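You operate a simulated robot arm through the tools that you are given. There is no shell and no other tool.

Carry out the task below with a simulated robot arm. There is one attempt and no reset: what you move stays moved.

JOB
Press the green finished cap's spout home, then check its height and put it back in its well.
Fine: use the lever press; leave its slide out and the gauge arm aside. Where these are worked on the way, their far stop is far enough and under half their travel is too little: gauge arm.

The check looks at the end state, three seconds after you hand in, the way a careful person would. Anything else that was tipped, shoved, dropped, spilled or broken makes it a failure. Lids that push on must go on centred and level and be pressed home; caps that screw on are set level and turned clockwise until they are tight.

ROBOT AND FRAMES
A 6-joint arm with a fingered hand, fixed in place. Base frame: the origin is on the floor under the middle of its stand, x ahead of it, y to its left, z up; the work surface is at about z = 0.86. Units: m, degrees, N and s.
With the tool pointing down near the work surface it reaches from about 0.34 to 0.74 m from the base axis. Its first joint turns from -115.0 to 115.0 degrees. Payload 4 kg.
The TCP is the grasp point between the finger pads, 0.026 m short of the fingertips. In the tool frame z runs along the fingers and y along their closing line. The gripper opens to 0.132 m; its body begins 0.073 m behind the TCP. The gripper is a hand of 4 fingers: y runs from the thumb to the fingers, the wrist lies at [0, 0, -0.239] in the tool frame, and closing takes about 1.5 s.
Orientation is told as [roll, pitch, yaw] about the base's x, y, z axes, in that order, counted from this pose: with the fingers straight down and closing along the base's y, the tool's x points along the base's -x, its y along +y and its z along -z.

CONTROLS
- The arm moves only by the tool apply_moves. Its argument "moves" is a list of rows, each an object (a shift or turn left out is 0, a gripper value left out holds the last) with "hand": the opening, from 0 (shut) to 1 (fully open); "translation": the shift along the tool's x, y, z in m, a list of three; "rot": the turn, a rotation vector about the tool's x, y, z in rad, a list of three. In form: [{"hand": hand, "translation": [tx, ty, tz], "rot": [rx, ry, rz]}, ...]. A call has 1 to 20 rows; each row shifts and turns the commanded pose from where the row before left it, along the tool's axes as they then stand. A row lasts 0.2 s, in which the tool goes at most 0.05 m and 8.6 degrees; a call with a longer step from one row to the next is refused whole, and so is a gripper value outside its range. A pose out of reach is approached as far as the arm can. The call stops where the force on the tool passes 80 N (or 10 N more than at its start, if that is more) or the arm is blocked; 0.2 s more then pass. Each finger travels about 0.153 m/s and halts on what it meets, pressing with about 21 N; the grip force reading is that of the motor and also rises with nothing between the fingers. The clock runs only during rows and for 0.2 s after the last one: add rows that do not move to give the fingers time. It gives the time, the measured TCP pose, the force on the tool (base axes), the opening and the grip force at its end, in the units of the frame above (readings bear some noise), with the torque about the TCP (base axes, N m) and any sound that the robot's microphone picked up.
- Cameras (640 x 400 px; columns grow to the right, rows downward): "scene" is fixed at [0.4046, -0.5094, 1.6199]; the picture's right is [-0.16, 0.99, 0.00], its down [0.93, 0.15, -0.34] and it looks along [-0.33, -0.05, -0.94] (base axes); focal length 251 px, centre (320, 200). "wrist" rides on the gripper at [0.068, 0.002, -0.097] in the tool frame; the picture's right is [-0.03, 1.00, 0.00], its down [-0.82, -0.02, -0.58] and it looks along [-0.58, -0.01, 0.82] (tool axes); focal length 270 px, centre (320, 200).
- capture(camera): a new picture of that camera. The clock stands still meanwhile.
- move_column(by): slides the trunk up (or, below 0, down) by that many m; the arm rides with it, the base frame stays. It gives what a move gives, with no picture.
- grasp_type(shape): the hand has 4 fingers and takes this shape, open, in about a second: jaw (thumb against the fingers, like two jaws); tri (thumb and two fingers); tip (a fingertip pinch); poke (one finger out to press); point (the index stretched); flat (the hand flat); cup (the hand cupped); fist (a fist). The gripper value then closes the fingers along that shape, each until it touches; the sizes above hold for jaw. It gives what a move gives, with no picture.
- probe_pixels(camera, pixels): for up to 12 pixels [column, row] of the newest picture of that camera ("zoom" is the newest enlarged one), the place [x, y, z] in the base frame of the surface seen there, good to about 0.002 m, but the place of the scene camera against the robot may be out by one fixed shift of up to 0.025 m in any direction. The clock stands still meanwhile.
- zoom(camera, box): a new picture of the part [left, top, right, bottom] of that camera's present view, enlarged. The clock stands still meanwhile.
- finish_job(): hands the job in; it is judged then, once.

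Leave the gripper open and the arm clear of the work at the hand-in unless told otherwise.

The tools are called after ">>>" as a command line: name --argument value ..., lists and objects as JSON in quotes. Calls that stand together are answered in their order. apply_moves: Moves the arm, as the interface text tells. Its arguments: {"type":"object","properties":{"moves":{"type":"array"}},"required":["moves"]} The other tools are called the same way: move_column (by) moves the trunk up or down; grasp_type (shape) gives the hand a shape; capture (camera) takes a picture; probe_pixels (camera, pixels) gives the place of the surface under pixels of a picture; zoom (camera, box) takes an enlarged picture of a part of a camera's view; finish_job () hands the job in.

At the start:

```text
time: 0.0
position: [0.1237, -0.3909, 1.2878]
orientation: [0.0, 0.1, 0.0]
ft_force: [0.4, 0.5, -0.7]
ft_torque: [0.02, 0.01, 0.01]
opening: 0.1315
finger_force: 0.0
shape: jaw
trunk travel left (down, up): [-0.925, 0.065]
```

scene: 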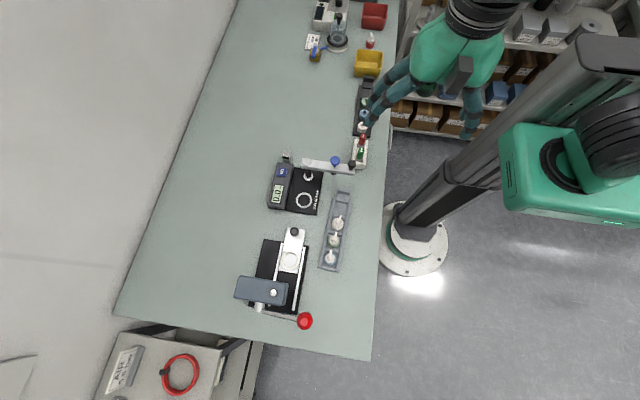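
wrist: 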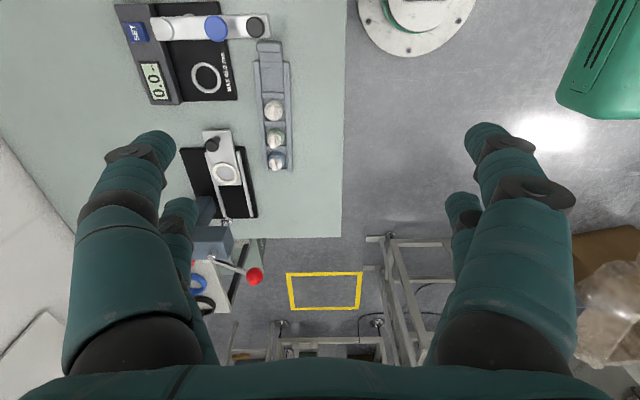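

I see a table with a lever press, a height gauge with a readout, a tray holding caps and other items. First I'll look closely at the parts in zoomed pictures.

>>> zoom --camera "scene" --box '[220, 210, 360, 340]'

>>> zoom --camera "scene" --box '[260, 140, 380, 220]'

>>> zoom --camera "wrist" --box '[100, 0, 340, 150]'

>>> zoom --camera "wrist" --box '[160, 120, 320, 320]'

>>> zoom --camera "scene" --box '[290, 0, 410, 170]'

```text
3.08 times, centred on (290, 275) of scene
```

zoom: 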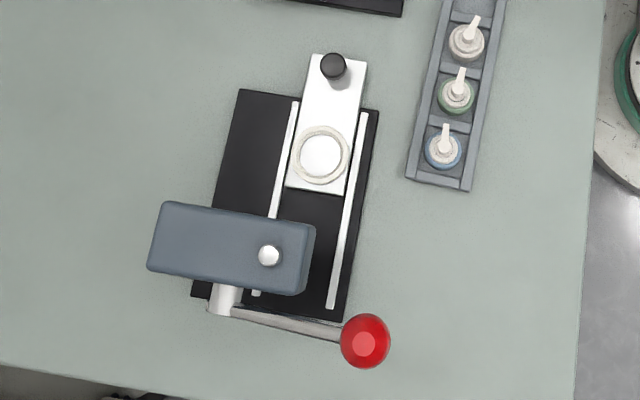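

```text
5.00 times, centred on (320, 180) of scene
```

zoom: 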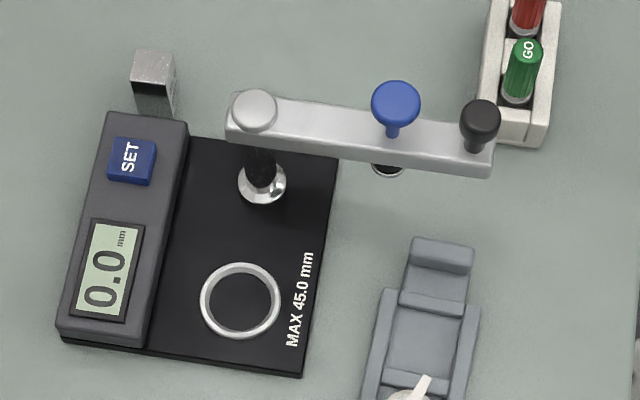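

```text
2.67 times, centred on (220, 75) of wrist
```

zoom: 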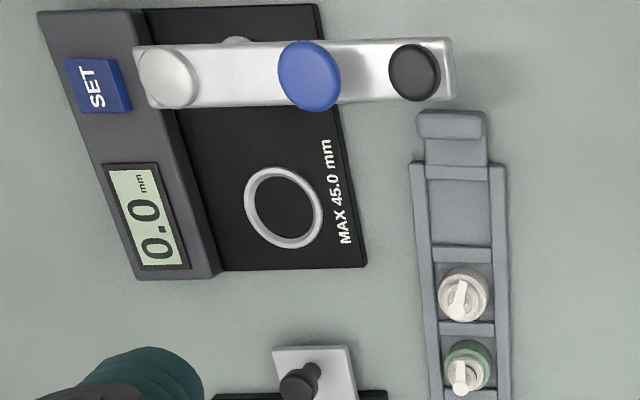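

```text
2.00 times, centred on (240, 220) of wrist
```

zoom: 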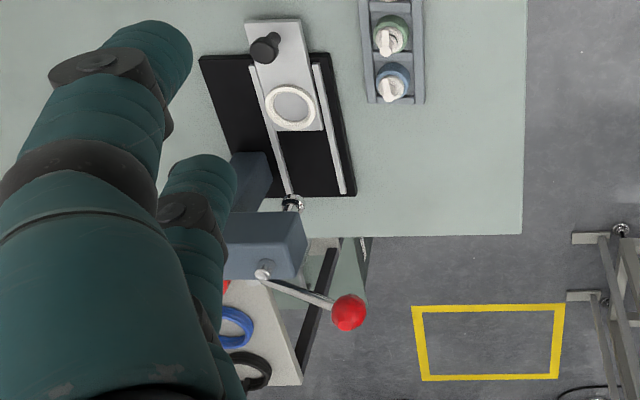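

```text
2.35 times, centred on (350, 85) of scene
```

zoom: 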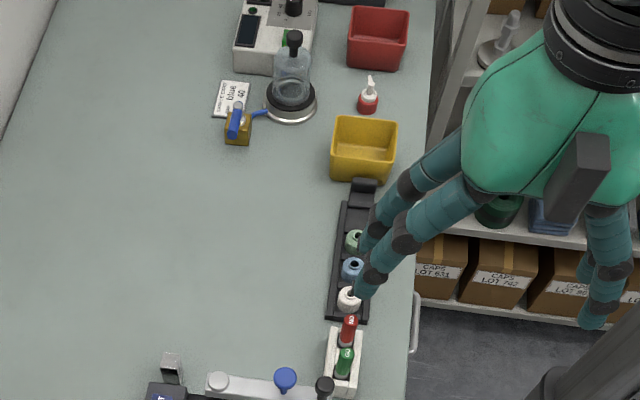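

The finished caps (white, green, blue) sit in the grey tray; the press is at the bottom of the scene and the gauge above it. Next I'll probe key points in the wrist picture and the scene picture to get positions and the shift between the two cameras.

>>> probe_pixels --camera "wrist" --pixels '[[273, 110], [275, 138], [277, 160], [211, 143], [225, 173], [226, 222], [255, 275], [206, 78], [163, 28], [216, 28], [256, 27], [310, 200]]'

>>> probe_pixels --camera "scene" --pixels '[[338, 224], [333, 241], [331, 259], [294, 231], [290, 261], [274, 292], [305, 321], [304, 200], [311, 162], [335, 160], [352, 165], [360, 300]]'

```text
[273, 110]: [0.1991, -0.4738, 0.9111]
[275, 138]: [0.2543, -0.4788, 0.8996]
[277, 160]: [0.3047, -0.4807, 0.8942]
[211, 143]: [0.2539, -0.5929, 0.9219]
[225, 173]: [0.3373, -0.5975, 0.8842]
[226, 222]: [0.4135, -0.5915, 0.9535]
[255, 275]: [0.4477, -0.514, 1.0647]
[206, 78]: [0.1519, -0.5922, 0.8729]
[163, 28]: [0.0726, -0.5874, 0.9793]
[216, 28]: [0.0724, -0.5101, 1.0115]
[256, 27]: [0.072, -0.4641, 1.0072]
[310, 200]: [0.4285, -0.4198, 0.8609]
```

```text
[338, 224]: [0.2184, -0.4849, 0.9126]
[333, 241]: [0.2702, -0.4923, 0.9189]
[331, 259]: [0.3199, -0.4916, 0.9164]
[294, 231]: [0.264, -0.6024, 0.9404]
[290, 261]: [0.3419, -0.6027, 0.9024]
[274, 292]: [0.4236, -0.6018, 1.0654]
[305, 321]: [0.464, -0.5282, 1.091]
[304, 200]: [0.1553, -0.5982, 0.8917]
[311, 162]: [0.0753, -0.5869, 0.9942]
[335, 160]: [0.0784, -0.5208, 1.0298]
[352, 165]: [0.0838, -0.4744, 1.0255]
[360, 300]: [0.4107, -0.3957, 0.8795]
```

The scene camera reads about +0.01 in x, -0.01 in y and +0.018 in z against the wrist camera, so I'll trust the wrist camera. The green cap is at about (0.26, -0.477). I'll move over the tray at about z 1.10 to look closer.

>>> apply_moves --moves '[{"hand": 1, "translation": [-0.01, -0.014, 0.03]}, {"translation": [-0.01, -0.014, 0.032]}, {"translation": [-0.01, -0.014, 0.032]}, {"translation": [-0.01, -0.014, 0.032]}, {"translation": [-0.01, -0.014, 0.032]}, {"translation": [-0.01, -0.014, 0.03]}]'

>>> capture --camera "wrist"

>>> capture --camera "scene"

```text
time: 1.4
position: [0.1841, -0.4748, 1.0989]
orientation: [0.0, 0.0, 0.0]
ft_force: [0.1, -0.3, 0.1]
ft_torque: [0.01, 0.01, 0.01]
opening: 0.1321
finger_force: 0.0
shape: jaw
trunk travel left (down, up): [-0.925, 0.065]
```

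```text
taken
```

wrist: 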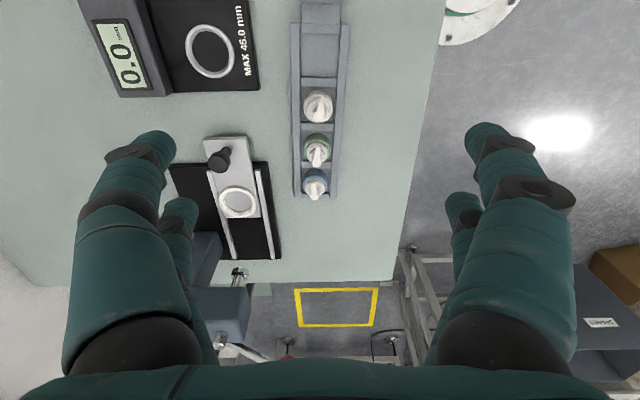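

```text
taken
```

scene: 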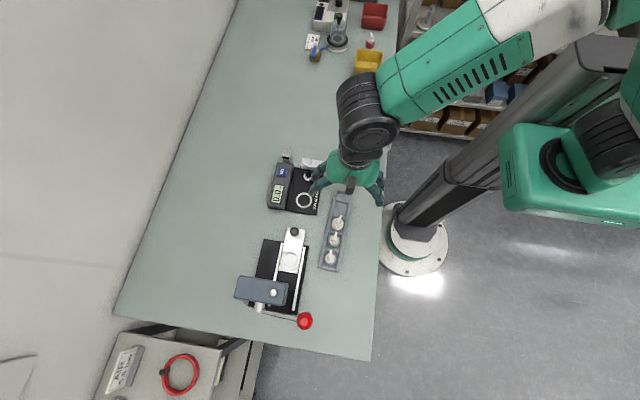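

Now I'll enlarge the tray and the press in the wrist view.

>>> zoom --camera "wrist" --box '[280, 60, 370, 210]'

>>> zoom --camera "wrist" --box '[160, 120, 300, 270]'

>>> zoom --camera "scene" --box '[290, 130, 400, 230]'

```text
2.67 times, centred on (325, 135) of wrist
```

zoom: 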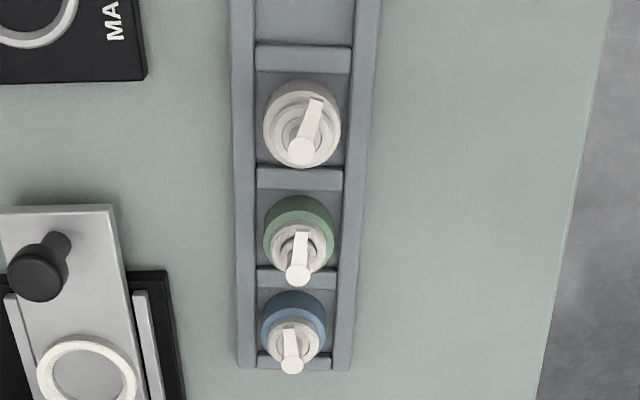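

```text
2.67 times, centred on (230, 195) of wrist
```

zoom: 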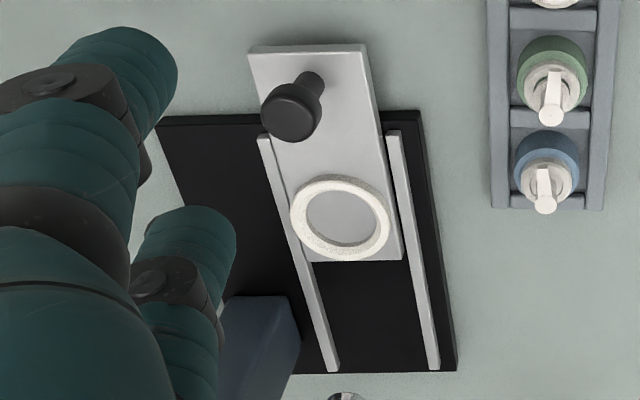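

```text
4.00 times, centred on (345, 180) of scene
```

zoom: 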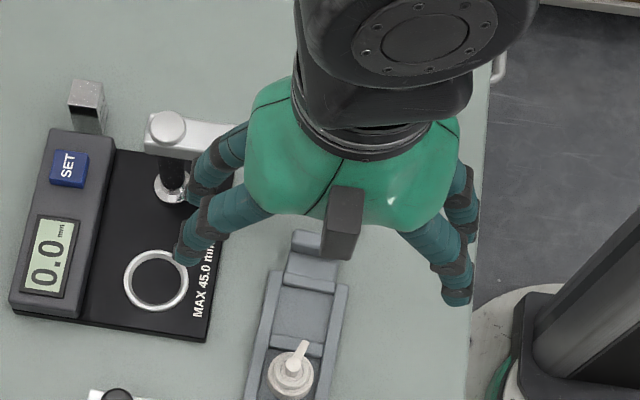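

Zooming further on the tray from both cameras to understand the spout form.

>>> zoom --camera "wrist" --box '[295, 80, 340, 205]'

>>> zoom --camera "scene" --box '[315, 205, 355, 275]'

```text
3.20 times, centred on (318, 142) of wrist
```

zoom: 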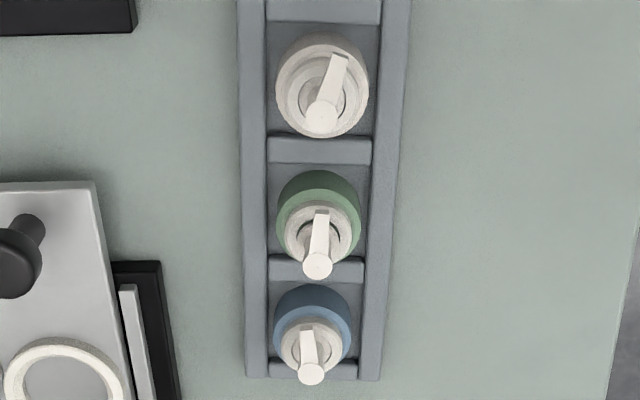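

```text
5.71 times, centred on (335, 240) of scene
```

zoom: 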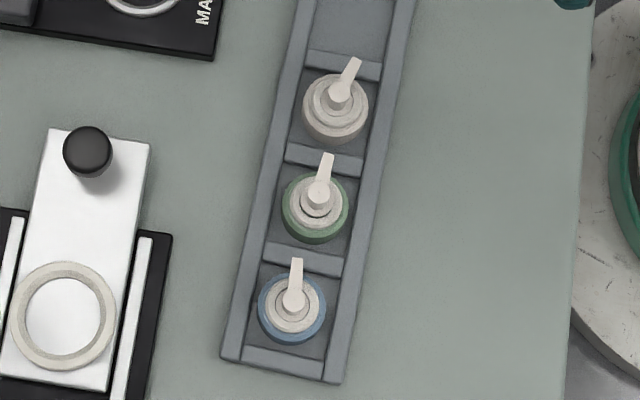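

The spout is a post with a horizontal beak that points toward −x on the green cap. I'll probe the green cap, its well walls and separators.

>>> probe_pixels --camera "wrist" --pixels '[[317.4, 135.7], [317.4, 140.5], [309.3, 153], [316.8, 162.3], [318.3, 145.8], [297.7, 148.2], [336.8, 148.2], [304, 137.3], [318, 126.4], [305.5, 163], [286.8, 157.6], [331, 137.3]]'

>>> probe_pixels --camera "zoom" --pixels '[[319, 196], [327, 158], [300, 225], [314, 240], [345, 200], [285, 205], [276, 178], [356, 190], [340, 95], [294, 298], [350, 75], [300, 152]]'

```text
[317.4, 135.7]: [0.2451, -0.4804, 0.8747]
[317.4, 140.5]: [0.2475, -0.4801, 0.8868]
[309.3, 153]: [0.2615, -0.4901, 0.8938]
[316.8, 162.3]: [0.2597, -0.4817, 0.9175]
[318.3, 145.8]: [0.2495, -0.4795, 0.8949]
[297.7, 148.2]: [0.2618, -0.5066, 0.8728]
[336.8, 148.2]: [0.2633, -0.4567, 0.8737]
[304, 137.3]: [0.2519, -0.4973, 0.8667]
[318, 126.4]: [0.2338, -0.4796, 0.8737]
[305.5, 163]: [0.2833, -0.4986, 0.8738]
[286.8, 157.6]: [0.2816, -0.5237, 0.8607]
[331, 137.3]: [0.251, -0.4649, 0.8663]
```

```text
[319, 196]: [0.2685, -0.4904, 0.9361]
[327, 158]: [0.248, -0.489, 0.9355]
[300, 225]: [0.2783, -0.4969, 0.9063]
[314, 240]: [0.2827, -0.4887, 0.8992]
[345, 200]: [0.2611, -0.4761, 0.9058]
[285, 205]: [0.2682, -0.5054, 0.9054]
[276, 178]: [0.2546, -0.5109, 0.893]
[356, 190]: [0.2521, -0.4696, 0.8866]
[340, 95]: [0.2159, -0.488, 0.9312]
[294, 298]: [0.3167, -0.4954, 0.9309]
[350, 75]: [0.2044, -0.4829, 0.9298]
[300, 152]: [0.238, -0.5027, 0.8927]
```

Readings: well floor z≈0.867, rim 0.874, green body top ≈0.887, green spout top 0.9175 (the white/blue ones ≈0.912, so green is ~5 mm proud). Before gripping I'll try the hand shapes here in free air, starting with the fingertip pinch.

>>> grasp_type --shape "tip"

>>> capture --camera "wrist"

>>> zoom --camera "scene" --box '[290, 130, 400, 230]'

>>> grasp_type --shape "tri"

>>> capture --camera "wrist"

>>> zoom --camera "scene" --box '[290, 130, 400, 230]'

```text
time: 2.3
position: [0.183, -0.4751, 1.1008]
orientation: [0.0, 0.1, 0.0]
ft_force: [-0.4, 0.6, -0.6]
ft_torque: [-0.01, -0.01, -0.02]
opening: 0.1319
finger_force: 0.0
shape: tip
trunk travel left (down, up): [-0.925, 0.065]
```

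```text
taken
```

wrist: 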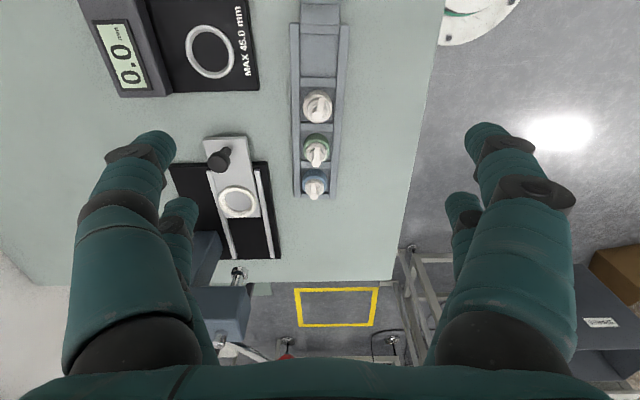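

```text
4.00 times, centred on (345, 180) of scene
```

zoom: 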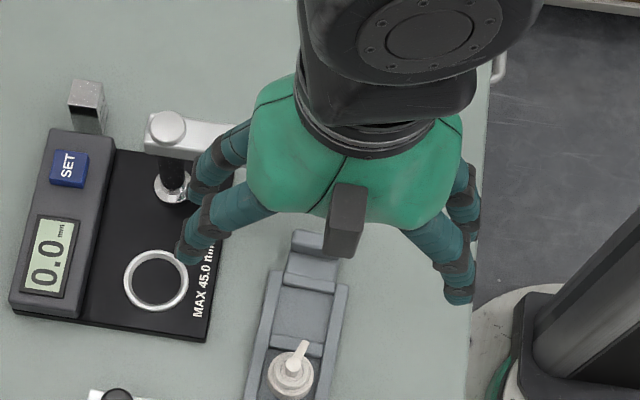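

```text
time: 3.2
position: [0.1831, -0.4746, 1.1007]
orientation: [0.0, -0.1, 0.0]
ft_force: [0.5, 0.3, 0.2]
ft_torque: [-0.01, 0.02, 0.03]
opening: 0.132
finger_force: 0.1
shape: tri
trunk travel left (down, up): [-0.925, 0.065]
```

```text
taken
```

wrist: 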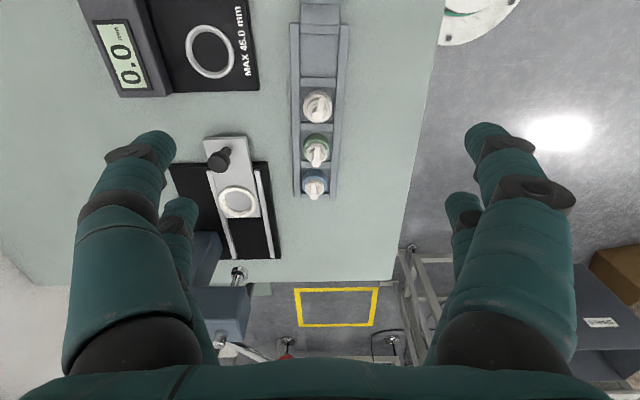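

```text
4.00 times, centred on (345, 180) of scene
```

zoom: 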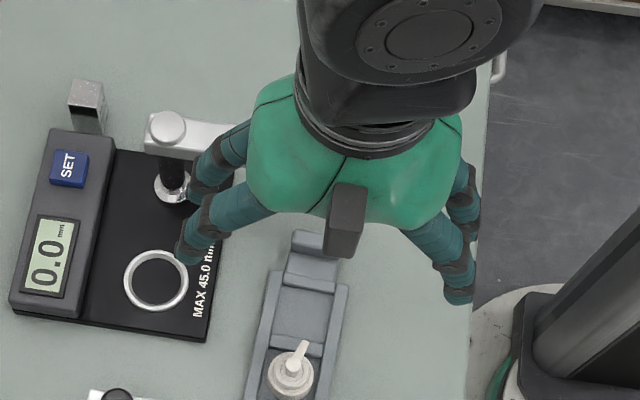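

All shapes look alike when open. I'll close partway in free air in each shape to see how the fingers move.

>>> apply_moves --moves '[{"hand": 0.25}, {"hand": 0.25}, {"hand": 0.25}, {"hand": 0.25}, {"hand": 0.25}, {"hand": 0.25}]'

>>> capture --camera "wrist"

>>> grasp_type --shape "tip"

>>> apply_moves --moves '[{"hand": 0.25}, {"hand": 0.25}, {"hand": 0.25}, {"hand": 0.25}, {"hand": 0.25}, {"hand": 0.25}]'

>>> capture --camera "wrist"

>>> grasp_type --shape "jaw"

>>> apply_moves --moves '[{"hand": 0.25}, {"hand": 0.25}, {"hand": 0.25}, {"hand": 0.25}, {"hand": 0.25}, {"hand": 0.25}]'

>>> capture --camera "wrist"

```text
time: 4.6
position: [0.1832, -0.4749, 1.0996]
orientation: [0.0, 0.0, 0.0]
ft_force: [0.3, 0.6, -1.3]
ft_torque: [0.0, -0.02, -0.02]
opening: 0.0333
finger_force: 0.0
shape: tri
trunk travel left (down, up): [-0.925, 0.065]
```

```text
taken
```

wrist: 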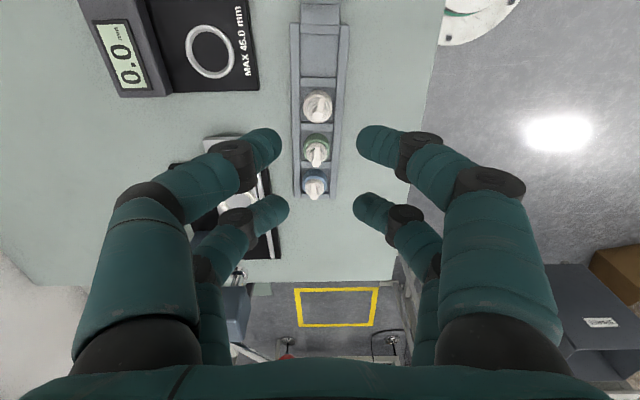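

```text
time: 5.5
position: [0.1837, -0.4753, 1.1003]
orientation: [-0.1, 0.0, 0.1]
ft_force: [-0.1, -0.9, -0.2]
ft_torque: [0.01, 0.0, 0.0]
opening: 0.1319
finger_force: 0.0
shape: tip
trunk travel left (down, up): [-0.925, 0.065]
```

```text
time: 6.9
position: [0.1841, -0.4752, 1.1002]
orientation: [-0.1, 0.0, 0.1]
ft_force: [-0.2, -0.3, -0.4]
ft_torque: [-0.01, 0.03, -0.01]
opening: 0.0335
finger_force: 0.1
shape: tip
trunk travel left (down, up): [-0.925, 0.065]
```

```text
taken
```

wrist: 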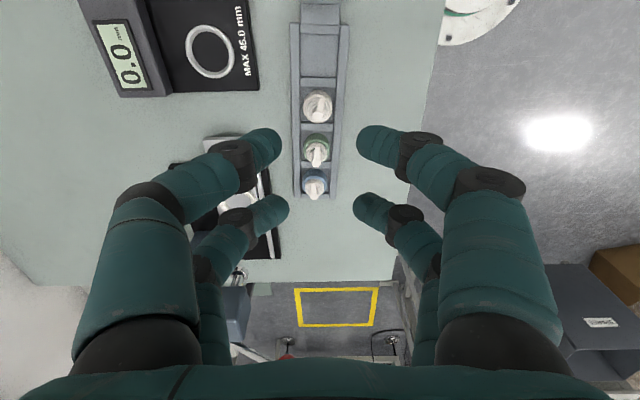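

```text
time: 7.8
position: [0.1844, -0.4747, 1.1005]
orientation: [0.0, 0.0, 0.0]
ft_force: [-0.6, -0.1, -0.8]
ft_torque: [-0.02, -0.01, -0.01]
opening: 0.1319
finger_force: 0.2
shape: jaw
trunk travel left (down, up): [-0.925, 0.065]
```

```text
time: 9.2
position: [0.1836, -0.4751, 1.0991]
orientation: [0.0, 0.1, -0.1]
ft_force: [0.0, -1.2, -0.2]
ft_torque: [0.0, 0.02, 0.04]
opening: 0.0332
finger_force: 0.0
shape: jaw
trunk travel left (down, up): [-0.925, 0.065]
```

```text
taken
```

wrist: 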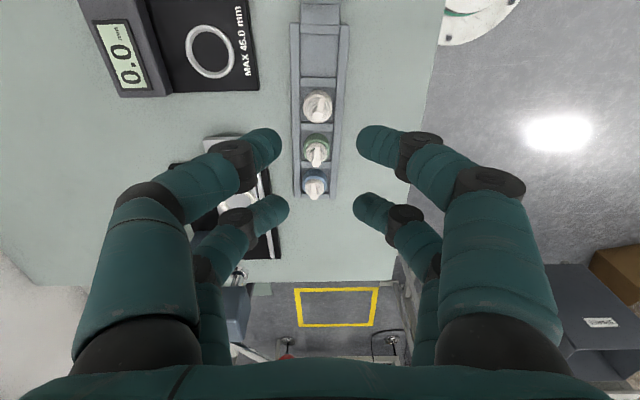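

The shapes close the same way: two fingers each side. I'll probe the fingertips to learn where the pads sit relative to the TCP.

>>> probe_pixels --camera "wrist" --pixels '[[278, 143], [362, 143], [284, 208], [358, 208], [268, 131], [372, 128], [270, 197], [370, 195], [262, 160], [378, 160], [268, 228], [374, 228]]'

>>> zoom --camera "wrist" --box '[220, 100, 420, 260]'

```text
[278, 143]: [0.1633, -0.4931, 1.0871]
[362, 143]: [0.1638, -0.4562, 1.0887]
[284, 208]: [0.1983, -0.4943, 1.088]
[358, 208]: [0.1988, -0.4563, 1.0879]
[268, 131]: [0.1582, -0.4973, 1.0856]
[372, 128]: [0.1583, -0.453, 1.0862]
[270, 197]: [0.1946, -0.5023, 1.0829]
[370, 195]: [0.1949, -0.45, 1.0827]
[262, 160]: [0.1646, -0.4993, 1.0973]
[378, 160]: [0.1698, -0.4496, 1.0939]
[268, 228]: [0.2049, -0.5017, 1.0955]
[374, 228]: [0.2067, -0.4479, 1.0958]
```

```text
2.50 times, centred on (320, 180) of wrist
```

zoom: 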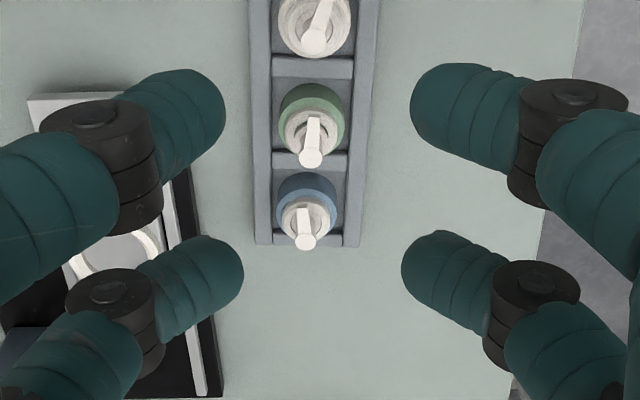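

The fingertips are about ±0.018 m off the TCP in x, so they would cage a 32 mm round cap with four contacts. Now I'll move over the gauge to study its arm and ring (opening the hand for a clear view).

>>> apply_moves --moves '[{"hand": 1, "translation": [0.03, -0.008, -0.015]}, {"translation": [0.03, -0.008, -0.015]}, {"translation": [0.03, -0.008, -0.01]}, {"translation": [0.03, -0.008, -0.01]}, {"translation": [0.03, -0.008, 0]}, {}, {}]'

>>> capture --camera "wrist"

>>> zoom --camera "wrist" --box '[160, 60, 440, 240]'

```text
time: 10.8
position: [0.1001, -0.5047, 1.1459]
orientation: [-0.1, 1.5, -1.4]
ft_force: [0.0, -0.3, -0.7]
ft_torque: [0.02, -0.01, 0.01]
opening: 0.1318
finger_force: 0.0
shape: jaw
out of reach, approached as far as the arm can: row 3, 4, 5
trunk travel left (down, up): [-0.925, 0.065]
```

```text
taken
```

wrist: 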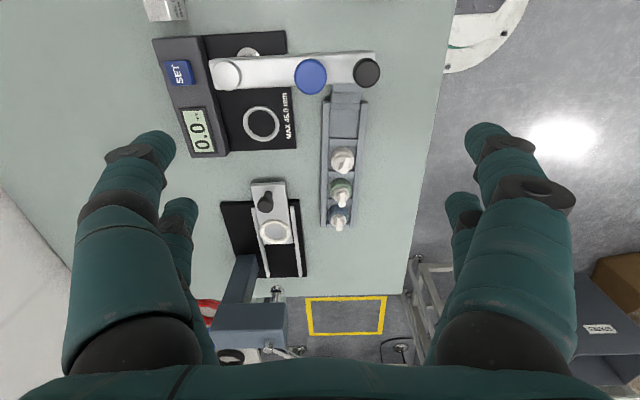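

```text
2.22 times, centred on (300, 150) of wrist
```

zoom: 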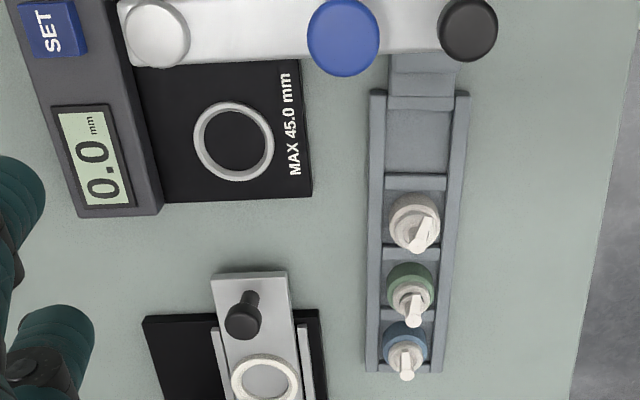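

The arm stopped short of the commanded place (a wrist limit, the yaw drifted to −1.4°). I'll turn the hand clockwise (negative yaw) and see whether the reach improves.

>>> apply_moves --moves '[{"rot": [0, 0, 0.14]}, {"rot": [0, 0, 0.14]}, {"rot": [0, 0, 0.14]}, {}, {}]'

>>> capture --camera "wrist"

```text
time: 12.0
position: [0.0984, -0.5052, 1.1458]
orientation: [0.1, 0.1, -24.2]
ft_force: [-0.1, -0.3, 0.4]
ft_torque: [0.02, -0.03, 0.01]
opening: 0.1316
finger_force: 0.0
shape: jaw
trunk travel left (down, up): [-0.925, 0.065]
```

```text
taken
```

wrist: 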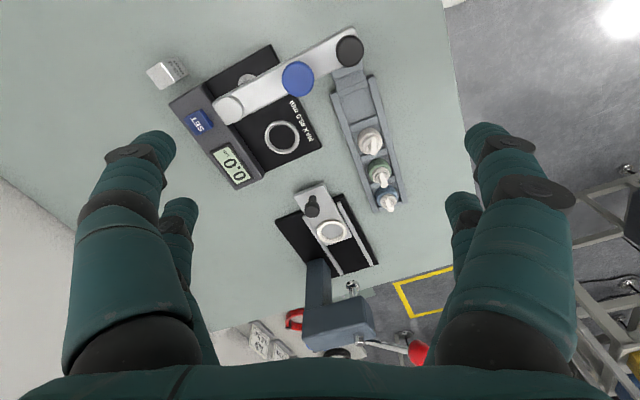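

Turning to yaw −24° freed the arm. A small labelled block is visible at (167, 75). I'll enlarge the gauge region and the block.

>>> zoom --camera "wrist" --box '[140, 20, 380, 200]'

>>> zoom --camera "wrist" --box '[140, 45, 200, 95]'

>>> zoom --camera "wrist" --box '[260, 170, 450, 370]'

>>> probe_pixels --camera "wrist" --pixels '[[229, 107], [297, 78], [349, 50], [282, 137], [266, 137], [299, 139], [282, 121], [282, 153], [258, 94], [248, 80], [167, 72], [198, 122]]'

```text
2.22 times, centred on (260, 110) of wrist
```

zoom: 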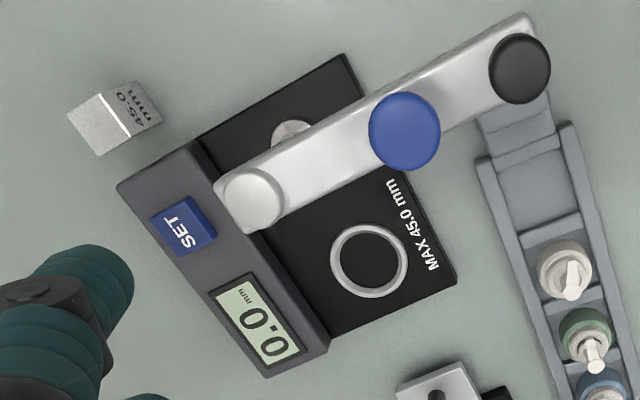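

```text
8.00 times, centred on (170, 70) of wrist
```

zoom: 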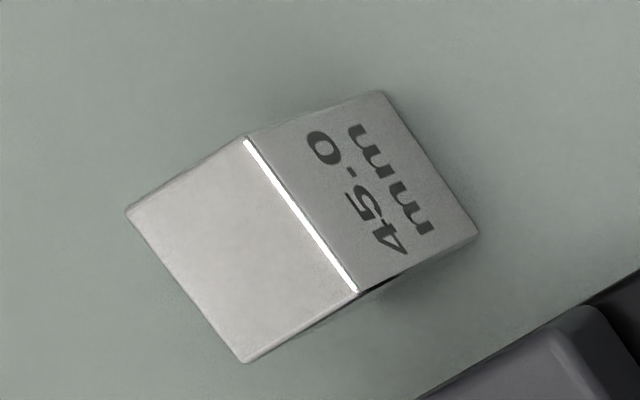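

```text
2.00 times, centred on (355, 270) of wrist
```

zoom: 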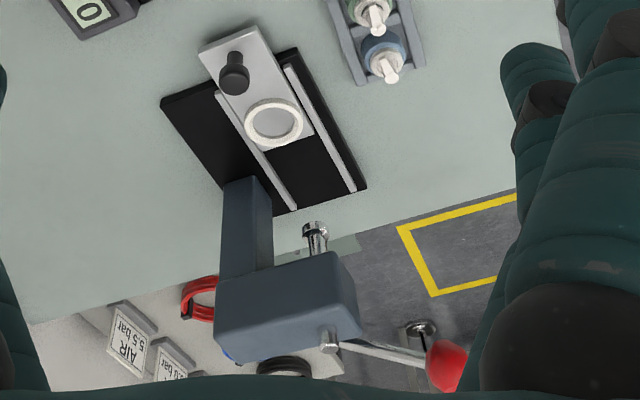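

```text
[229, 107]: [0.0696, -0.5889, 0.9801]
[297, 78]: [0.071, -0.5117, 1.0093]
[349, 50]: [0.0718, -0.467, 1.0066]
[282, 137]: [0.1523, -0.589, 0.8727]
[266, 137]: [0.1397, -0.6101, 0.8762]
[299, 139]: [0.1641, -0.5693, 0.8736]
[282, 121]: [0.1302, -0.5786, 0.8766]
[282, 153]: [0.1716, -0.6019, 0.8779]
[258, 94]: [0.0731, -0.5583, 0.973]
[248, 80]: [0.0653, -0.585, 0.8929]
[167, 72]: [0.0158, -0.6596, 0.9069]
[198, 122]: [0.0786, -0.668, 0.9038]
```

The block is a 45.0 mm master beside the gauge; ring centre ≈(0.152, −0.590), ring top 0.878, anvil 0.873. The gauge arm pivots at (0.070, −0.589), blue knob at 0.077 m radius, black handle at 0.122 m. Now I'll go back over the green cap with the hand turned to the tray's angle (−4°).

>>> apply_moves --moves '[{"rot": [0, 0, -0.1175]}, {"rot": [0, 0, -0.1175]}, {"rot": [0, 0, -0.1175]}, {"translation": [-0.032, 0.00825, 0.015]}, {"translation": [-0.032, 0.00825, 0.02]}, {"translation": [-0.032, 0.00825, 0.025]}, {"translation": [-0.032, 0.00825, 0.03]}, {}]'

>>> capture --camera "wrist"

>>> zoom --camera "wrist" --box '[270, 60, 370, 180]'

>>> zoom --camera "wrist" --box '[130, 100, 290, 300]'

```text
time: 13.8
position: [0.2251, -0.4815, 1.0536]
orientation: [0.0, 0.0, -3.8]
ft_force: [0.0, 0.3, 0.5]
ft_torque: [0.03, 0.03, 0.0]
opening: 0.1316
finger_force: 0.1
shape: jaw
trunk travel left (down, up): [-0.925, 0.065]
```

```text
taken
```

wrist: 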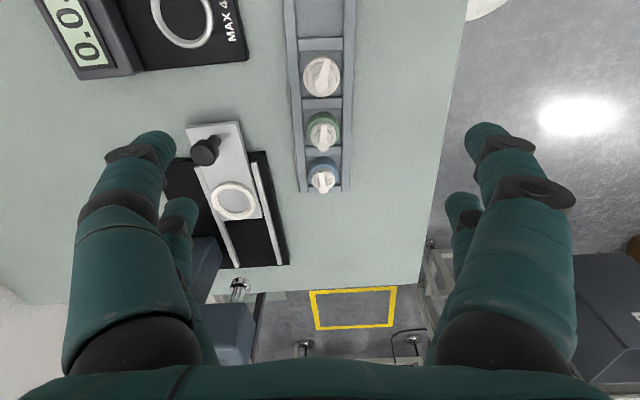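

```text
3.33 times, centred on (320, 120) of wrist
```

zoom: 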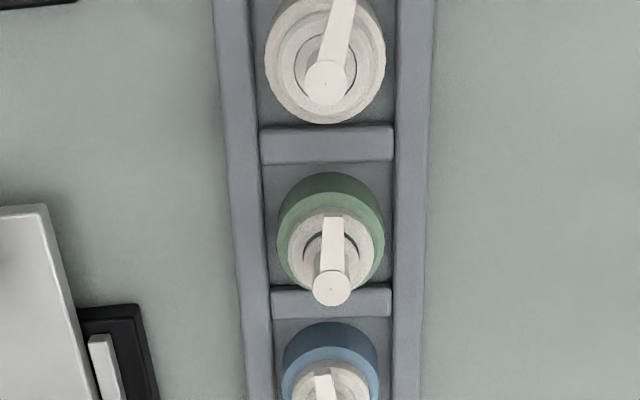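

```text
2.00 times, centred on (210, 200) of wrist
```

zoom: 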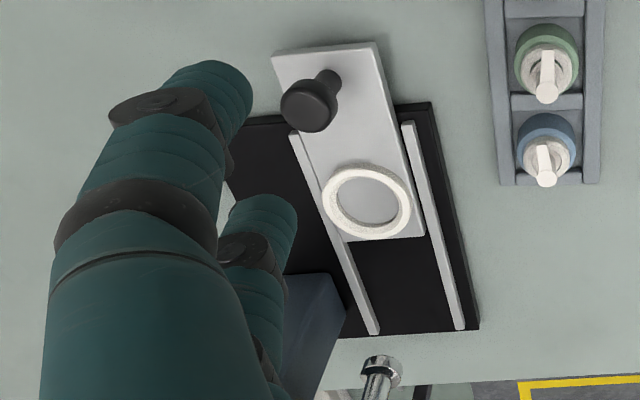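

Probing the nest ring, slide plate and knob in the enlarged picture, and the green cap's edges.

>>> probe_pixels --camera "zoom" --pixels '[[331, 205], [406, 203], [365, 168], [368, 234], [367, 200], [310, 65], [415, 232], [400, 300], [438, 240], [305, 106], [355, 325], [465, 325]]'

>>> probe_pixels --camera "wrist" --pixels '[[323.6, 146], [323, 115.5], [312.5, 133.5], [337, 134], [309, 129], [338.5, 129], [323, 113], [323.8, 128], [302, 128], [344, 128]]'

```text
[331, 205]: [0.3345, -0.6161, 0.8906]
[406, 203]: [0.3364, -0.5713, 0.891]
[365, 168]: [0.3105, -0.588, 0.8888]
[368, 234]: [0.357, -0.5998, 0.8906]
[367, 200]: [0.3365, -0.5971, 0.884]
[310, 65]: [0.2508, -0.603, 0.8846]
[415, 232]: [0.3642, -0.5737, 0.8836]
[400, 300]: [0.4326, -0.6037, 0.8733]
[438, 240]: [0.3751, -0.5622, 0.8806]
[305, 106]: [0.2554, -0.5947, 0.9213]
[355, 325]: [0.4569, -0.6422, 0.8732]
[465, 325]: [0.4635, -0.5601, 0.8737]
```

```text
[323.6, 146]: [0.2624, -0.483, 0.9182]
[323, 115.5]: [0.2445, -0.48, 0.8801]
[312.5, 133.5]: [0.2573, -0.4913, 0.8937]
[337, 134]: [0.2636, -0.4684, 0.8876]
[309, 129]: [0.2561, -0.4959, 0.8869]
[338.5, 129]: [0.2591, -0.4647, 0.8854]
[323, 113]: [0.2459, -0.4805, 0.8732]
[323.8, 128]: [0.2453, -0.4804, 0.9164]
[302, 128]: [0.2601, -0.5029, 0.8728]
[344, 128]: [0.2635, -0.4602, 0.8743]
```

Green cap centre ≈(0.2607, −0.4807). Nest floor 0.884 and ring top 0.891. I'll set the hand to a part opening (~0.07 m), move over the green cap and stop at z≈0.965 to check alignment.

>>> apply_moves --moves '[{"hand": 0.55, "translation": [-0.0118, 0.0011, 0.02]}, {"translation": [-0.0118, 0.0011, 0.022]}, {"translation": [-0.0118, 0.0011, 0.023]}, {"translation": [0, 0, 0.022]}, {}, {}]'

>>> capture --camera "wrist"

>>> zoom --camera "scene" --box '[290, 190, 390, 280]'

```text
time: 15.2
position: [0.2633, -0.48, 0.9665]
orientation: [0.0, 0.1, -3.9]
ft_force: [-0.6, -0.7, 0.3]
ft_torque: [-0.02, 0.0, -0.01]
opening: 0.0732
finger_force: 0.1
shape: jaw
trunk travel left (down, up): [-0.925, 0.065]
```

```text
taken
```

wrist: 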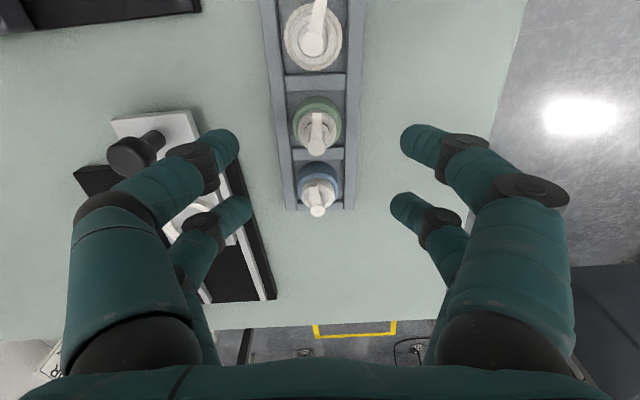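

```text
4.44 times, centred on (340, 235) of scene
```

zoom: 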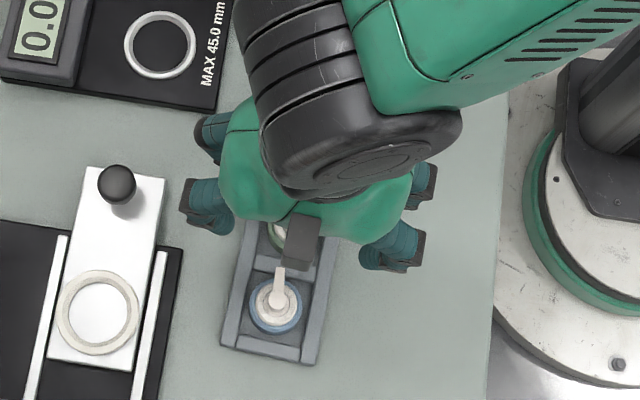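

I'll probe the green cap again from this closer view and read the pose once more to average the noise.

>>> zoom --camera "wrist" --box '[270, 80, 366, 170]'

>>> apply_moves --moves '[{}]'

>>> apply_moves --moves '[{}]'

```text
4.44 times, centred on (318, 125) of wrist
```

zoom: 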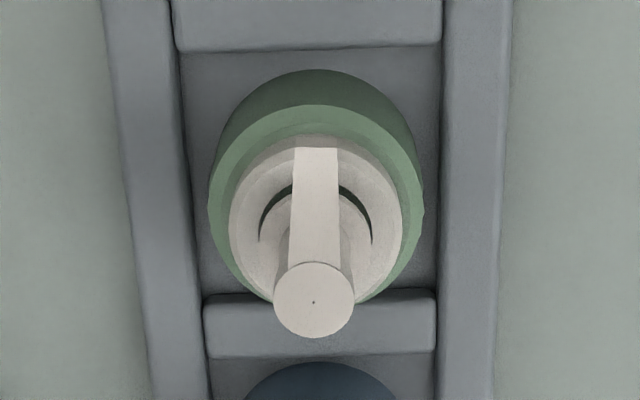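

```text
time: 15.6
position: [0.2623, -0.4802, 0.9682]
orientation: [0.0, 0.0, -3.9]
ft_force: [-0.3, 0.0, -0.5]
ft_torque: [0.03, -0.02, 0.0]
opening: 0.0731
finger_force: 0.0
shape: jaw
trunk travel left (down, up): [-0.925, 0.065]
```

```text
time: 16.0
position: [0.2634, -0.4794, 0.9671]
orientation: [0.0, 0.0, -3.9]
ft_force: [0.6, -0.8, -0.6]
ft_torque: [0.01, -0.05, 0.04]
opening: 0.0729
finger_force: 0.1
shape: jaw
trunk travel left (down, up): [-0.925, 0.065]
```

Position averages (0.263, −0.480, 0.967). Probing the green rim and spout top in the enlarged view.

>>> probe_pixels --camera "zoom" --pixels '[[216, 195], [418, 195], [318, 112], [313, 302], [316, 152], [318, 90], [240, 270], [392, 270], [313, 270], [313, 333]]'

```text
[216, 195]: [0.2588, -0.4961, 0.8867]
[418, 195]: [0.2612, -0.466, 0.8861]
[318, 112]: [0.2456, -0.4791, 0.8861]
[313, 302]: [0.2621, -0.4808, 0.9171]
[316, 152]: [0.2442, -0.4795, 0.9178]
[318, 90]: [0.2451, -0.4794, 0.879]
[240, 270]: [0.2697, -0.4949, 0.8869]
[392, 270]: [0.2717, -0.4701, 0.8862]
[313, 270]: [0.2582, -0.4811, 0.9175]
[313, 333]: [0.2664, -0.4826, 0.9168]
```

The cap's centre is ≈(0.2618, −0.481), about 1 mm from the TCP. I'll correct by 1 mm and descend to z≈0.9035, still open.

>>> apply_moves --moves '[{"translation": [0.001, -0.001, 0.02]}, {"translation": [0, 0, 0.02]}, {"translation": [0, 0, 0.015]}, {"translation": [0, 0, 0.008]}, {}, {}]'

>>> capture --camera "wrist"

```text
time: 17.4
position: [0.2628, -0.4804, 0.9066]
orientation: [0.0, 0.0, -3.9]
ft_force: [-0.1, 0.0, -0.1]
ft_torque: [0.01, 0.01, -0.02]
opening: 0.0731
finger_force: 0.2
shape: jaw
trunk travel left (down, up): [-0.925, 0.065]
```

```text
taken
```

wrist: 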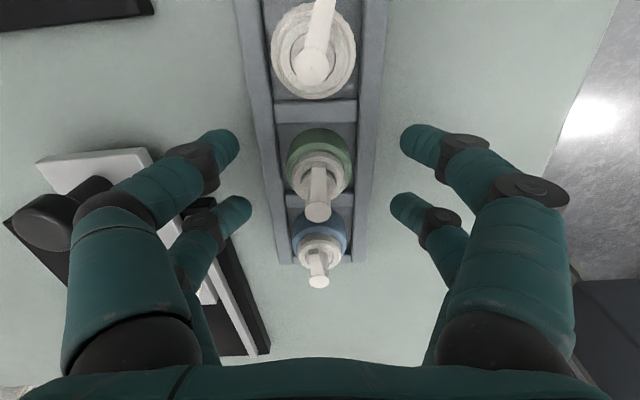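

Aligned: the spout top appears at (318, 211), as expected. I'll lower 4 mm more and close the fingers on the green body.

>>> apply_moves --moves '[{"translation": [0.0005, -0.0005, 0.004]}, {}, {"hand": 0.3}, {"hand": 0.3}, {"hand": 0.0}, {}, {}, {}, {}]'

>>> capture --camera "wrist"

```text
time: 19.4
position: [0.2626, -0.4818, 0.9024]
orientation: [0.0, 0.0, -3.9]
ft_force: [0.1, 0.0, -0.9]
ft_torque: [0.02, -0.03, 0.01]
opening: 0.0084
finger_force: 9.9
shape: jaw
trunk travel left (down, up): [-0.925, 0.065]
```

```text
taken
```

wrist: 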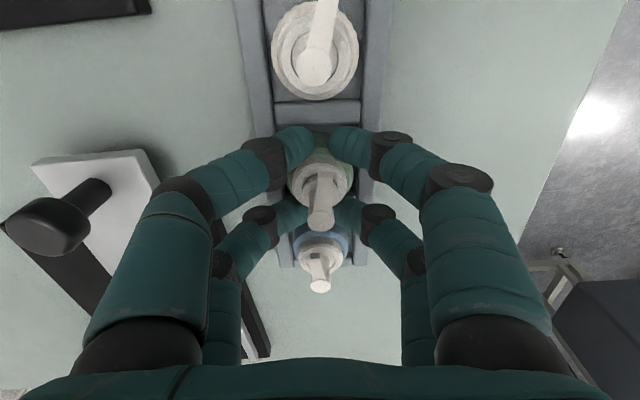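

The fingers closed to 0.0084 with ~10 N around the cap. I'll zoom to check that they hold the green body and don't touch the blue cap.

>>> zoom --camera "wrist" --box '[240, 100, 400, 300]'

>>> apply_moves --moves '[{}, {}]'

>>> zoom --camera "scene" --box '[290, 200, 380, 280]'

```text
2.00 times, centred on (320, 200) of wrist
```

zoom: 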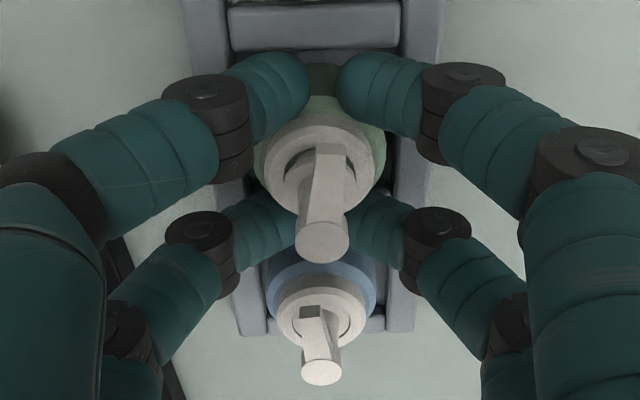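

```text
time: 20.0
position: [0.2624, -0.4822, 0.9028]
orientation: [0.0, 0.0, -3.9]
ft_force: [-0.6, -0.1, -0.6]
ft_torque: [0.0, -0.01, 0.0]
opening: 0.0084
finger_force: 9.9
shape: jaw
trunk travel left (down, up): [-0.925, 0.065]
```

```text
5.00 times, centred on (335, 240) of scene
```

zoom: 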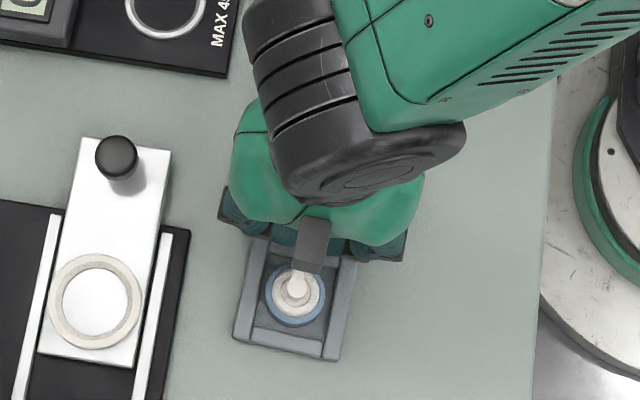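

The four fingers cage the green body. I'll lift slowly by about 4 cm and look.

>>> apply_moves --moves '[{"translation": [0, 0, -0.003]}, {"translation": [0, 0, -0.005]}, {"translation": [0, 0, -0.008]}, {"translation": [0, 0, -0.012]}, {"translation": [0, 0, -0.015]}, {}]'

>>> capture --camera "wrist"

>>> zoom --camera "wrist" --box '[240, 100, 400, 300]'

```text
time: 21.4
position: [0.2634, -0.482, 0.9448]
orientation: [0.0, 0.0, -3.8]
ft_force: [-1.0, -0.1, 0.7]
ft_torque: [-0.03, 0.01, 0.02]
opening: 0.0081
finger_force: 10.3
shape: jaw
trunk travel left (down, up): [-0.925, 0.065]
```

```text
taken
```

wrist: 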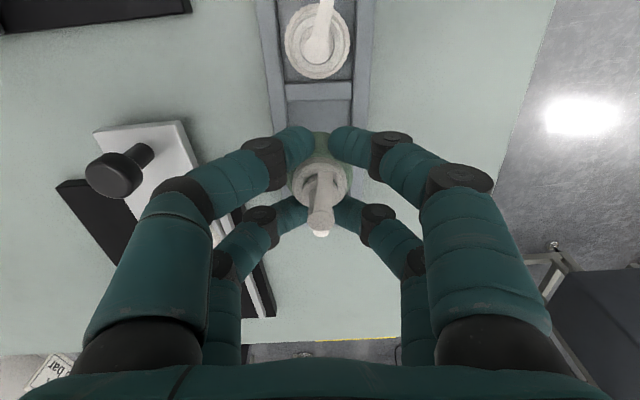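

```text
2.00 times, centred on (320, 200) of wrist
```

zoom: 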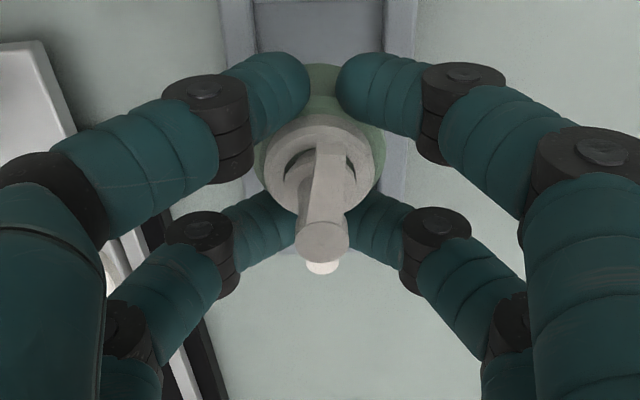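

The green cap is held (opening steady at 0.008) and clear of the tray. Next I'll rise to z≈1.13 and move toward the press nest, where I can see the nest ring unobstructed near the top of the wrist picture.

>>> apply_moves --moves '[{"translation": [0, 0, -0.04]}, {"translation": [0, 0, -0.045]}, {"translation": [0, 0, -0.045]}, {"translation": [0, 0, -0.045]}, {"translation": [-0.0232, -0.021, -0.005]}, {"translation": [-0.0232, -0.021, 0]}, {"translation": [-0.0232, -0.021, 0]}, {"translation": [-0.0232, -0.021, 0]}, {}, {}]'

>>> capture --camera "wrist"

>>> zoom --camera "wrist" --box '[210, 0, 370, 120]'

```text
time: 23.6
position: [0.3522, -0.5718, 1.1262]
orientation: [0.0, 0.0, -3.8]
ft_force: [0.4, 0.3, -0.2]
ft_torque: [-0.01, -0.03, 0.0]
opening: 0.0083
finger_force: 10.3
shape: jaw
trunk travel left (down, up): [-0.925, 0.065]
```

```text
taken
```

wrist: 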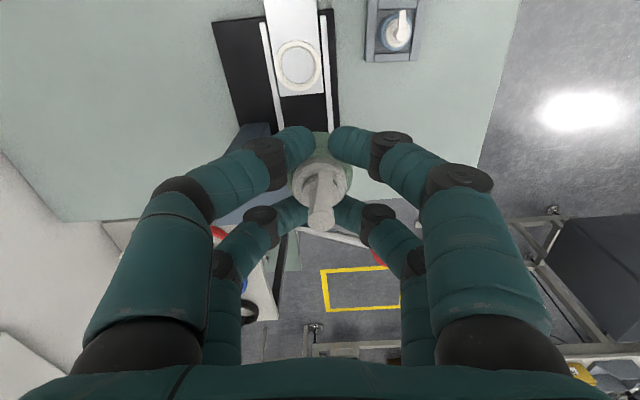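

```text
3.33 times, centred on (290, 60) of wrist
```

zoom: 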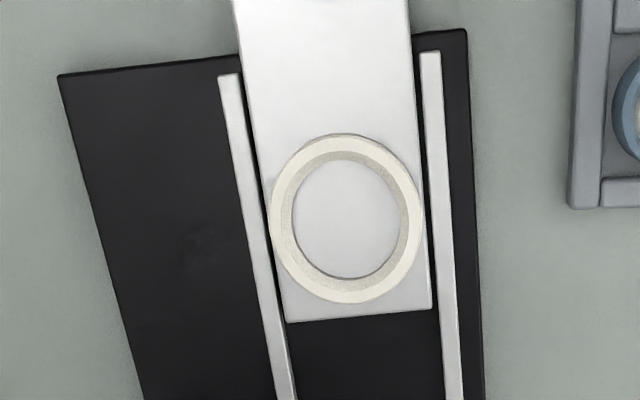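

The nest ring is clearly visible. Probing points around the ring's top and floor for its centre.

>>> probe_pixels --camera "zoom" --pixels '[[346, 142], [346, 296], [277, 218], [417, 218], [298, 166], [396, 166], [298, 276], [396, 276], [346, 220], [300, 220], [400, 220], [346, 172]]'

>>> probe_pixels --camera "zoom" --pixels '[[346, 272], [290, 315], [428, 303], [245, 20], [405, 20], [230, 90], [285, 390], [432, 70], [453, 390], [70, 85], [140, 390], [470, 390]]'

```text
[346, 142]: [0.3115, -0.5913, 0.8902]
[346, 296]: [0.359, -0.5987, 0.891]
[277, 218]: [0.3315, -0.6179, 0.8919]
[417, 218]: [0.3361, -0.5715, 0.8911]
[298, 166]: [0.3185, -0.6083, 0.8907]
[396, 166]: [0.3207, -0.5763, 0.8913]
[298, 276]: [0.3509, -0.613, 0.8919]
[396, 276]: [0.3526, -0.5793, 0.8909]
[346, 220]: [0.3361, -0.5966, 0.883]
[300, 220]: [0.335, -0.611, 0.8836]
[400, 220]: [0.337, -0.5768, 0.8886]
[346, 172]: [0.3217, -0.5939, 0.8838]
```

```text
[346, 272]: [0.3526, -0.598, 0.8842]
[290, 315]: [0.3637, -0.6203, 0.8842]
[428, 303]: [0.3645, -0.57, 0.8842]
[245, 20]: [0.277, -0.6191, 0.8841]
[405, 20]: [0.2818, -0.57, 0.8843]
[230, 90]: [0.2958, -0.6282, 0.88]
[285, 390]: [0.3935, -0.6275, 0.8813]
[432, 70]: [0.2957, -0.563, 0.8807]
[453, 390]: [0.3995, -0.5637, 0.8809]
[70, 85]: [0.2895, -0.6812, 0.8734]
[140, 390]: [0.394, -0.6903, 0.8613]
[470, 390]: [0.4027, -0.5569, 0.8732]
```

The slide runs along base x (edges at y −0.620 and −0.570), nest centre ≈(0.3355, −0.595), inner radius ≈19 mm. Now I'll check where the cap's axis sits relative to the TCP in the hand.

>>> zoom --camera "wrist" --box '[270, 120, 370, 240]'

>>> apply_moves --moves '[{}]'

```text
3.33 times, centred on (320, 180) of wrist
```

zoom: 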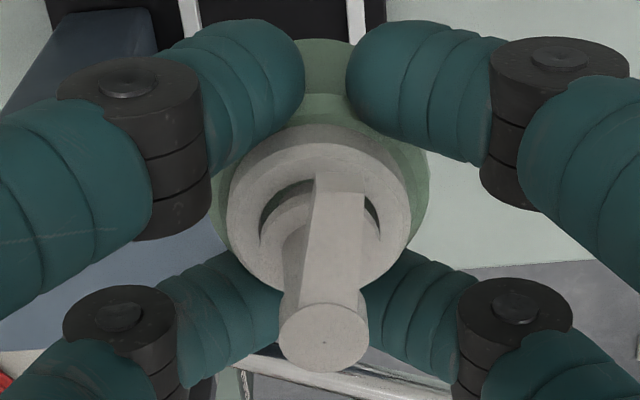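

```text
time: 24.0
position: [0.3519, -0.5707, 1.1263]
orientation: [0.0, -0.1, -3.9]
ft_force: [-1.0, -0.2, 0.1]
ft_torque: [0.01, -0.02, 0.03]
opening: 0.008
finger_force: 9.6
shape: jaw
trunk travel left (down, up): [-0.925, 0.065]
```

>>> probe_pixels --camera "zoom" --pixels '[[324, 340], [324, 365], [324, 310], [286, 338], [362, 338], [338, 190], [325, 60], [325, 105], [240, 200], [405, 200], [325, 150]]'

```text
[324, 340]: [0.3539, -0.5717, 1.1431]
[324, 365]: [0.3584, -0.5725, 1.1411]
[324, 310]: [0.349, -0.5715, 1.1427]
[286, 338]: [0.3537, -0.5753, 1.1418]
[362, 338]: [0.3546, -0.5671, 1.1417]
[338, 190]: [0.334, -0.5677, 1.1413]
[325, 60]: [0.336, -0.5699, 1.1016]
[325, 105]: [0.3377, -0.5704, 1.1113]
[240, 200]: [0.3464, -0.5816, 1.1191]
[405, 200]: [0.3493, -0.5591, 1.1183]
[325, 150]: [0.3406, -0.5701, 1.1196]
```

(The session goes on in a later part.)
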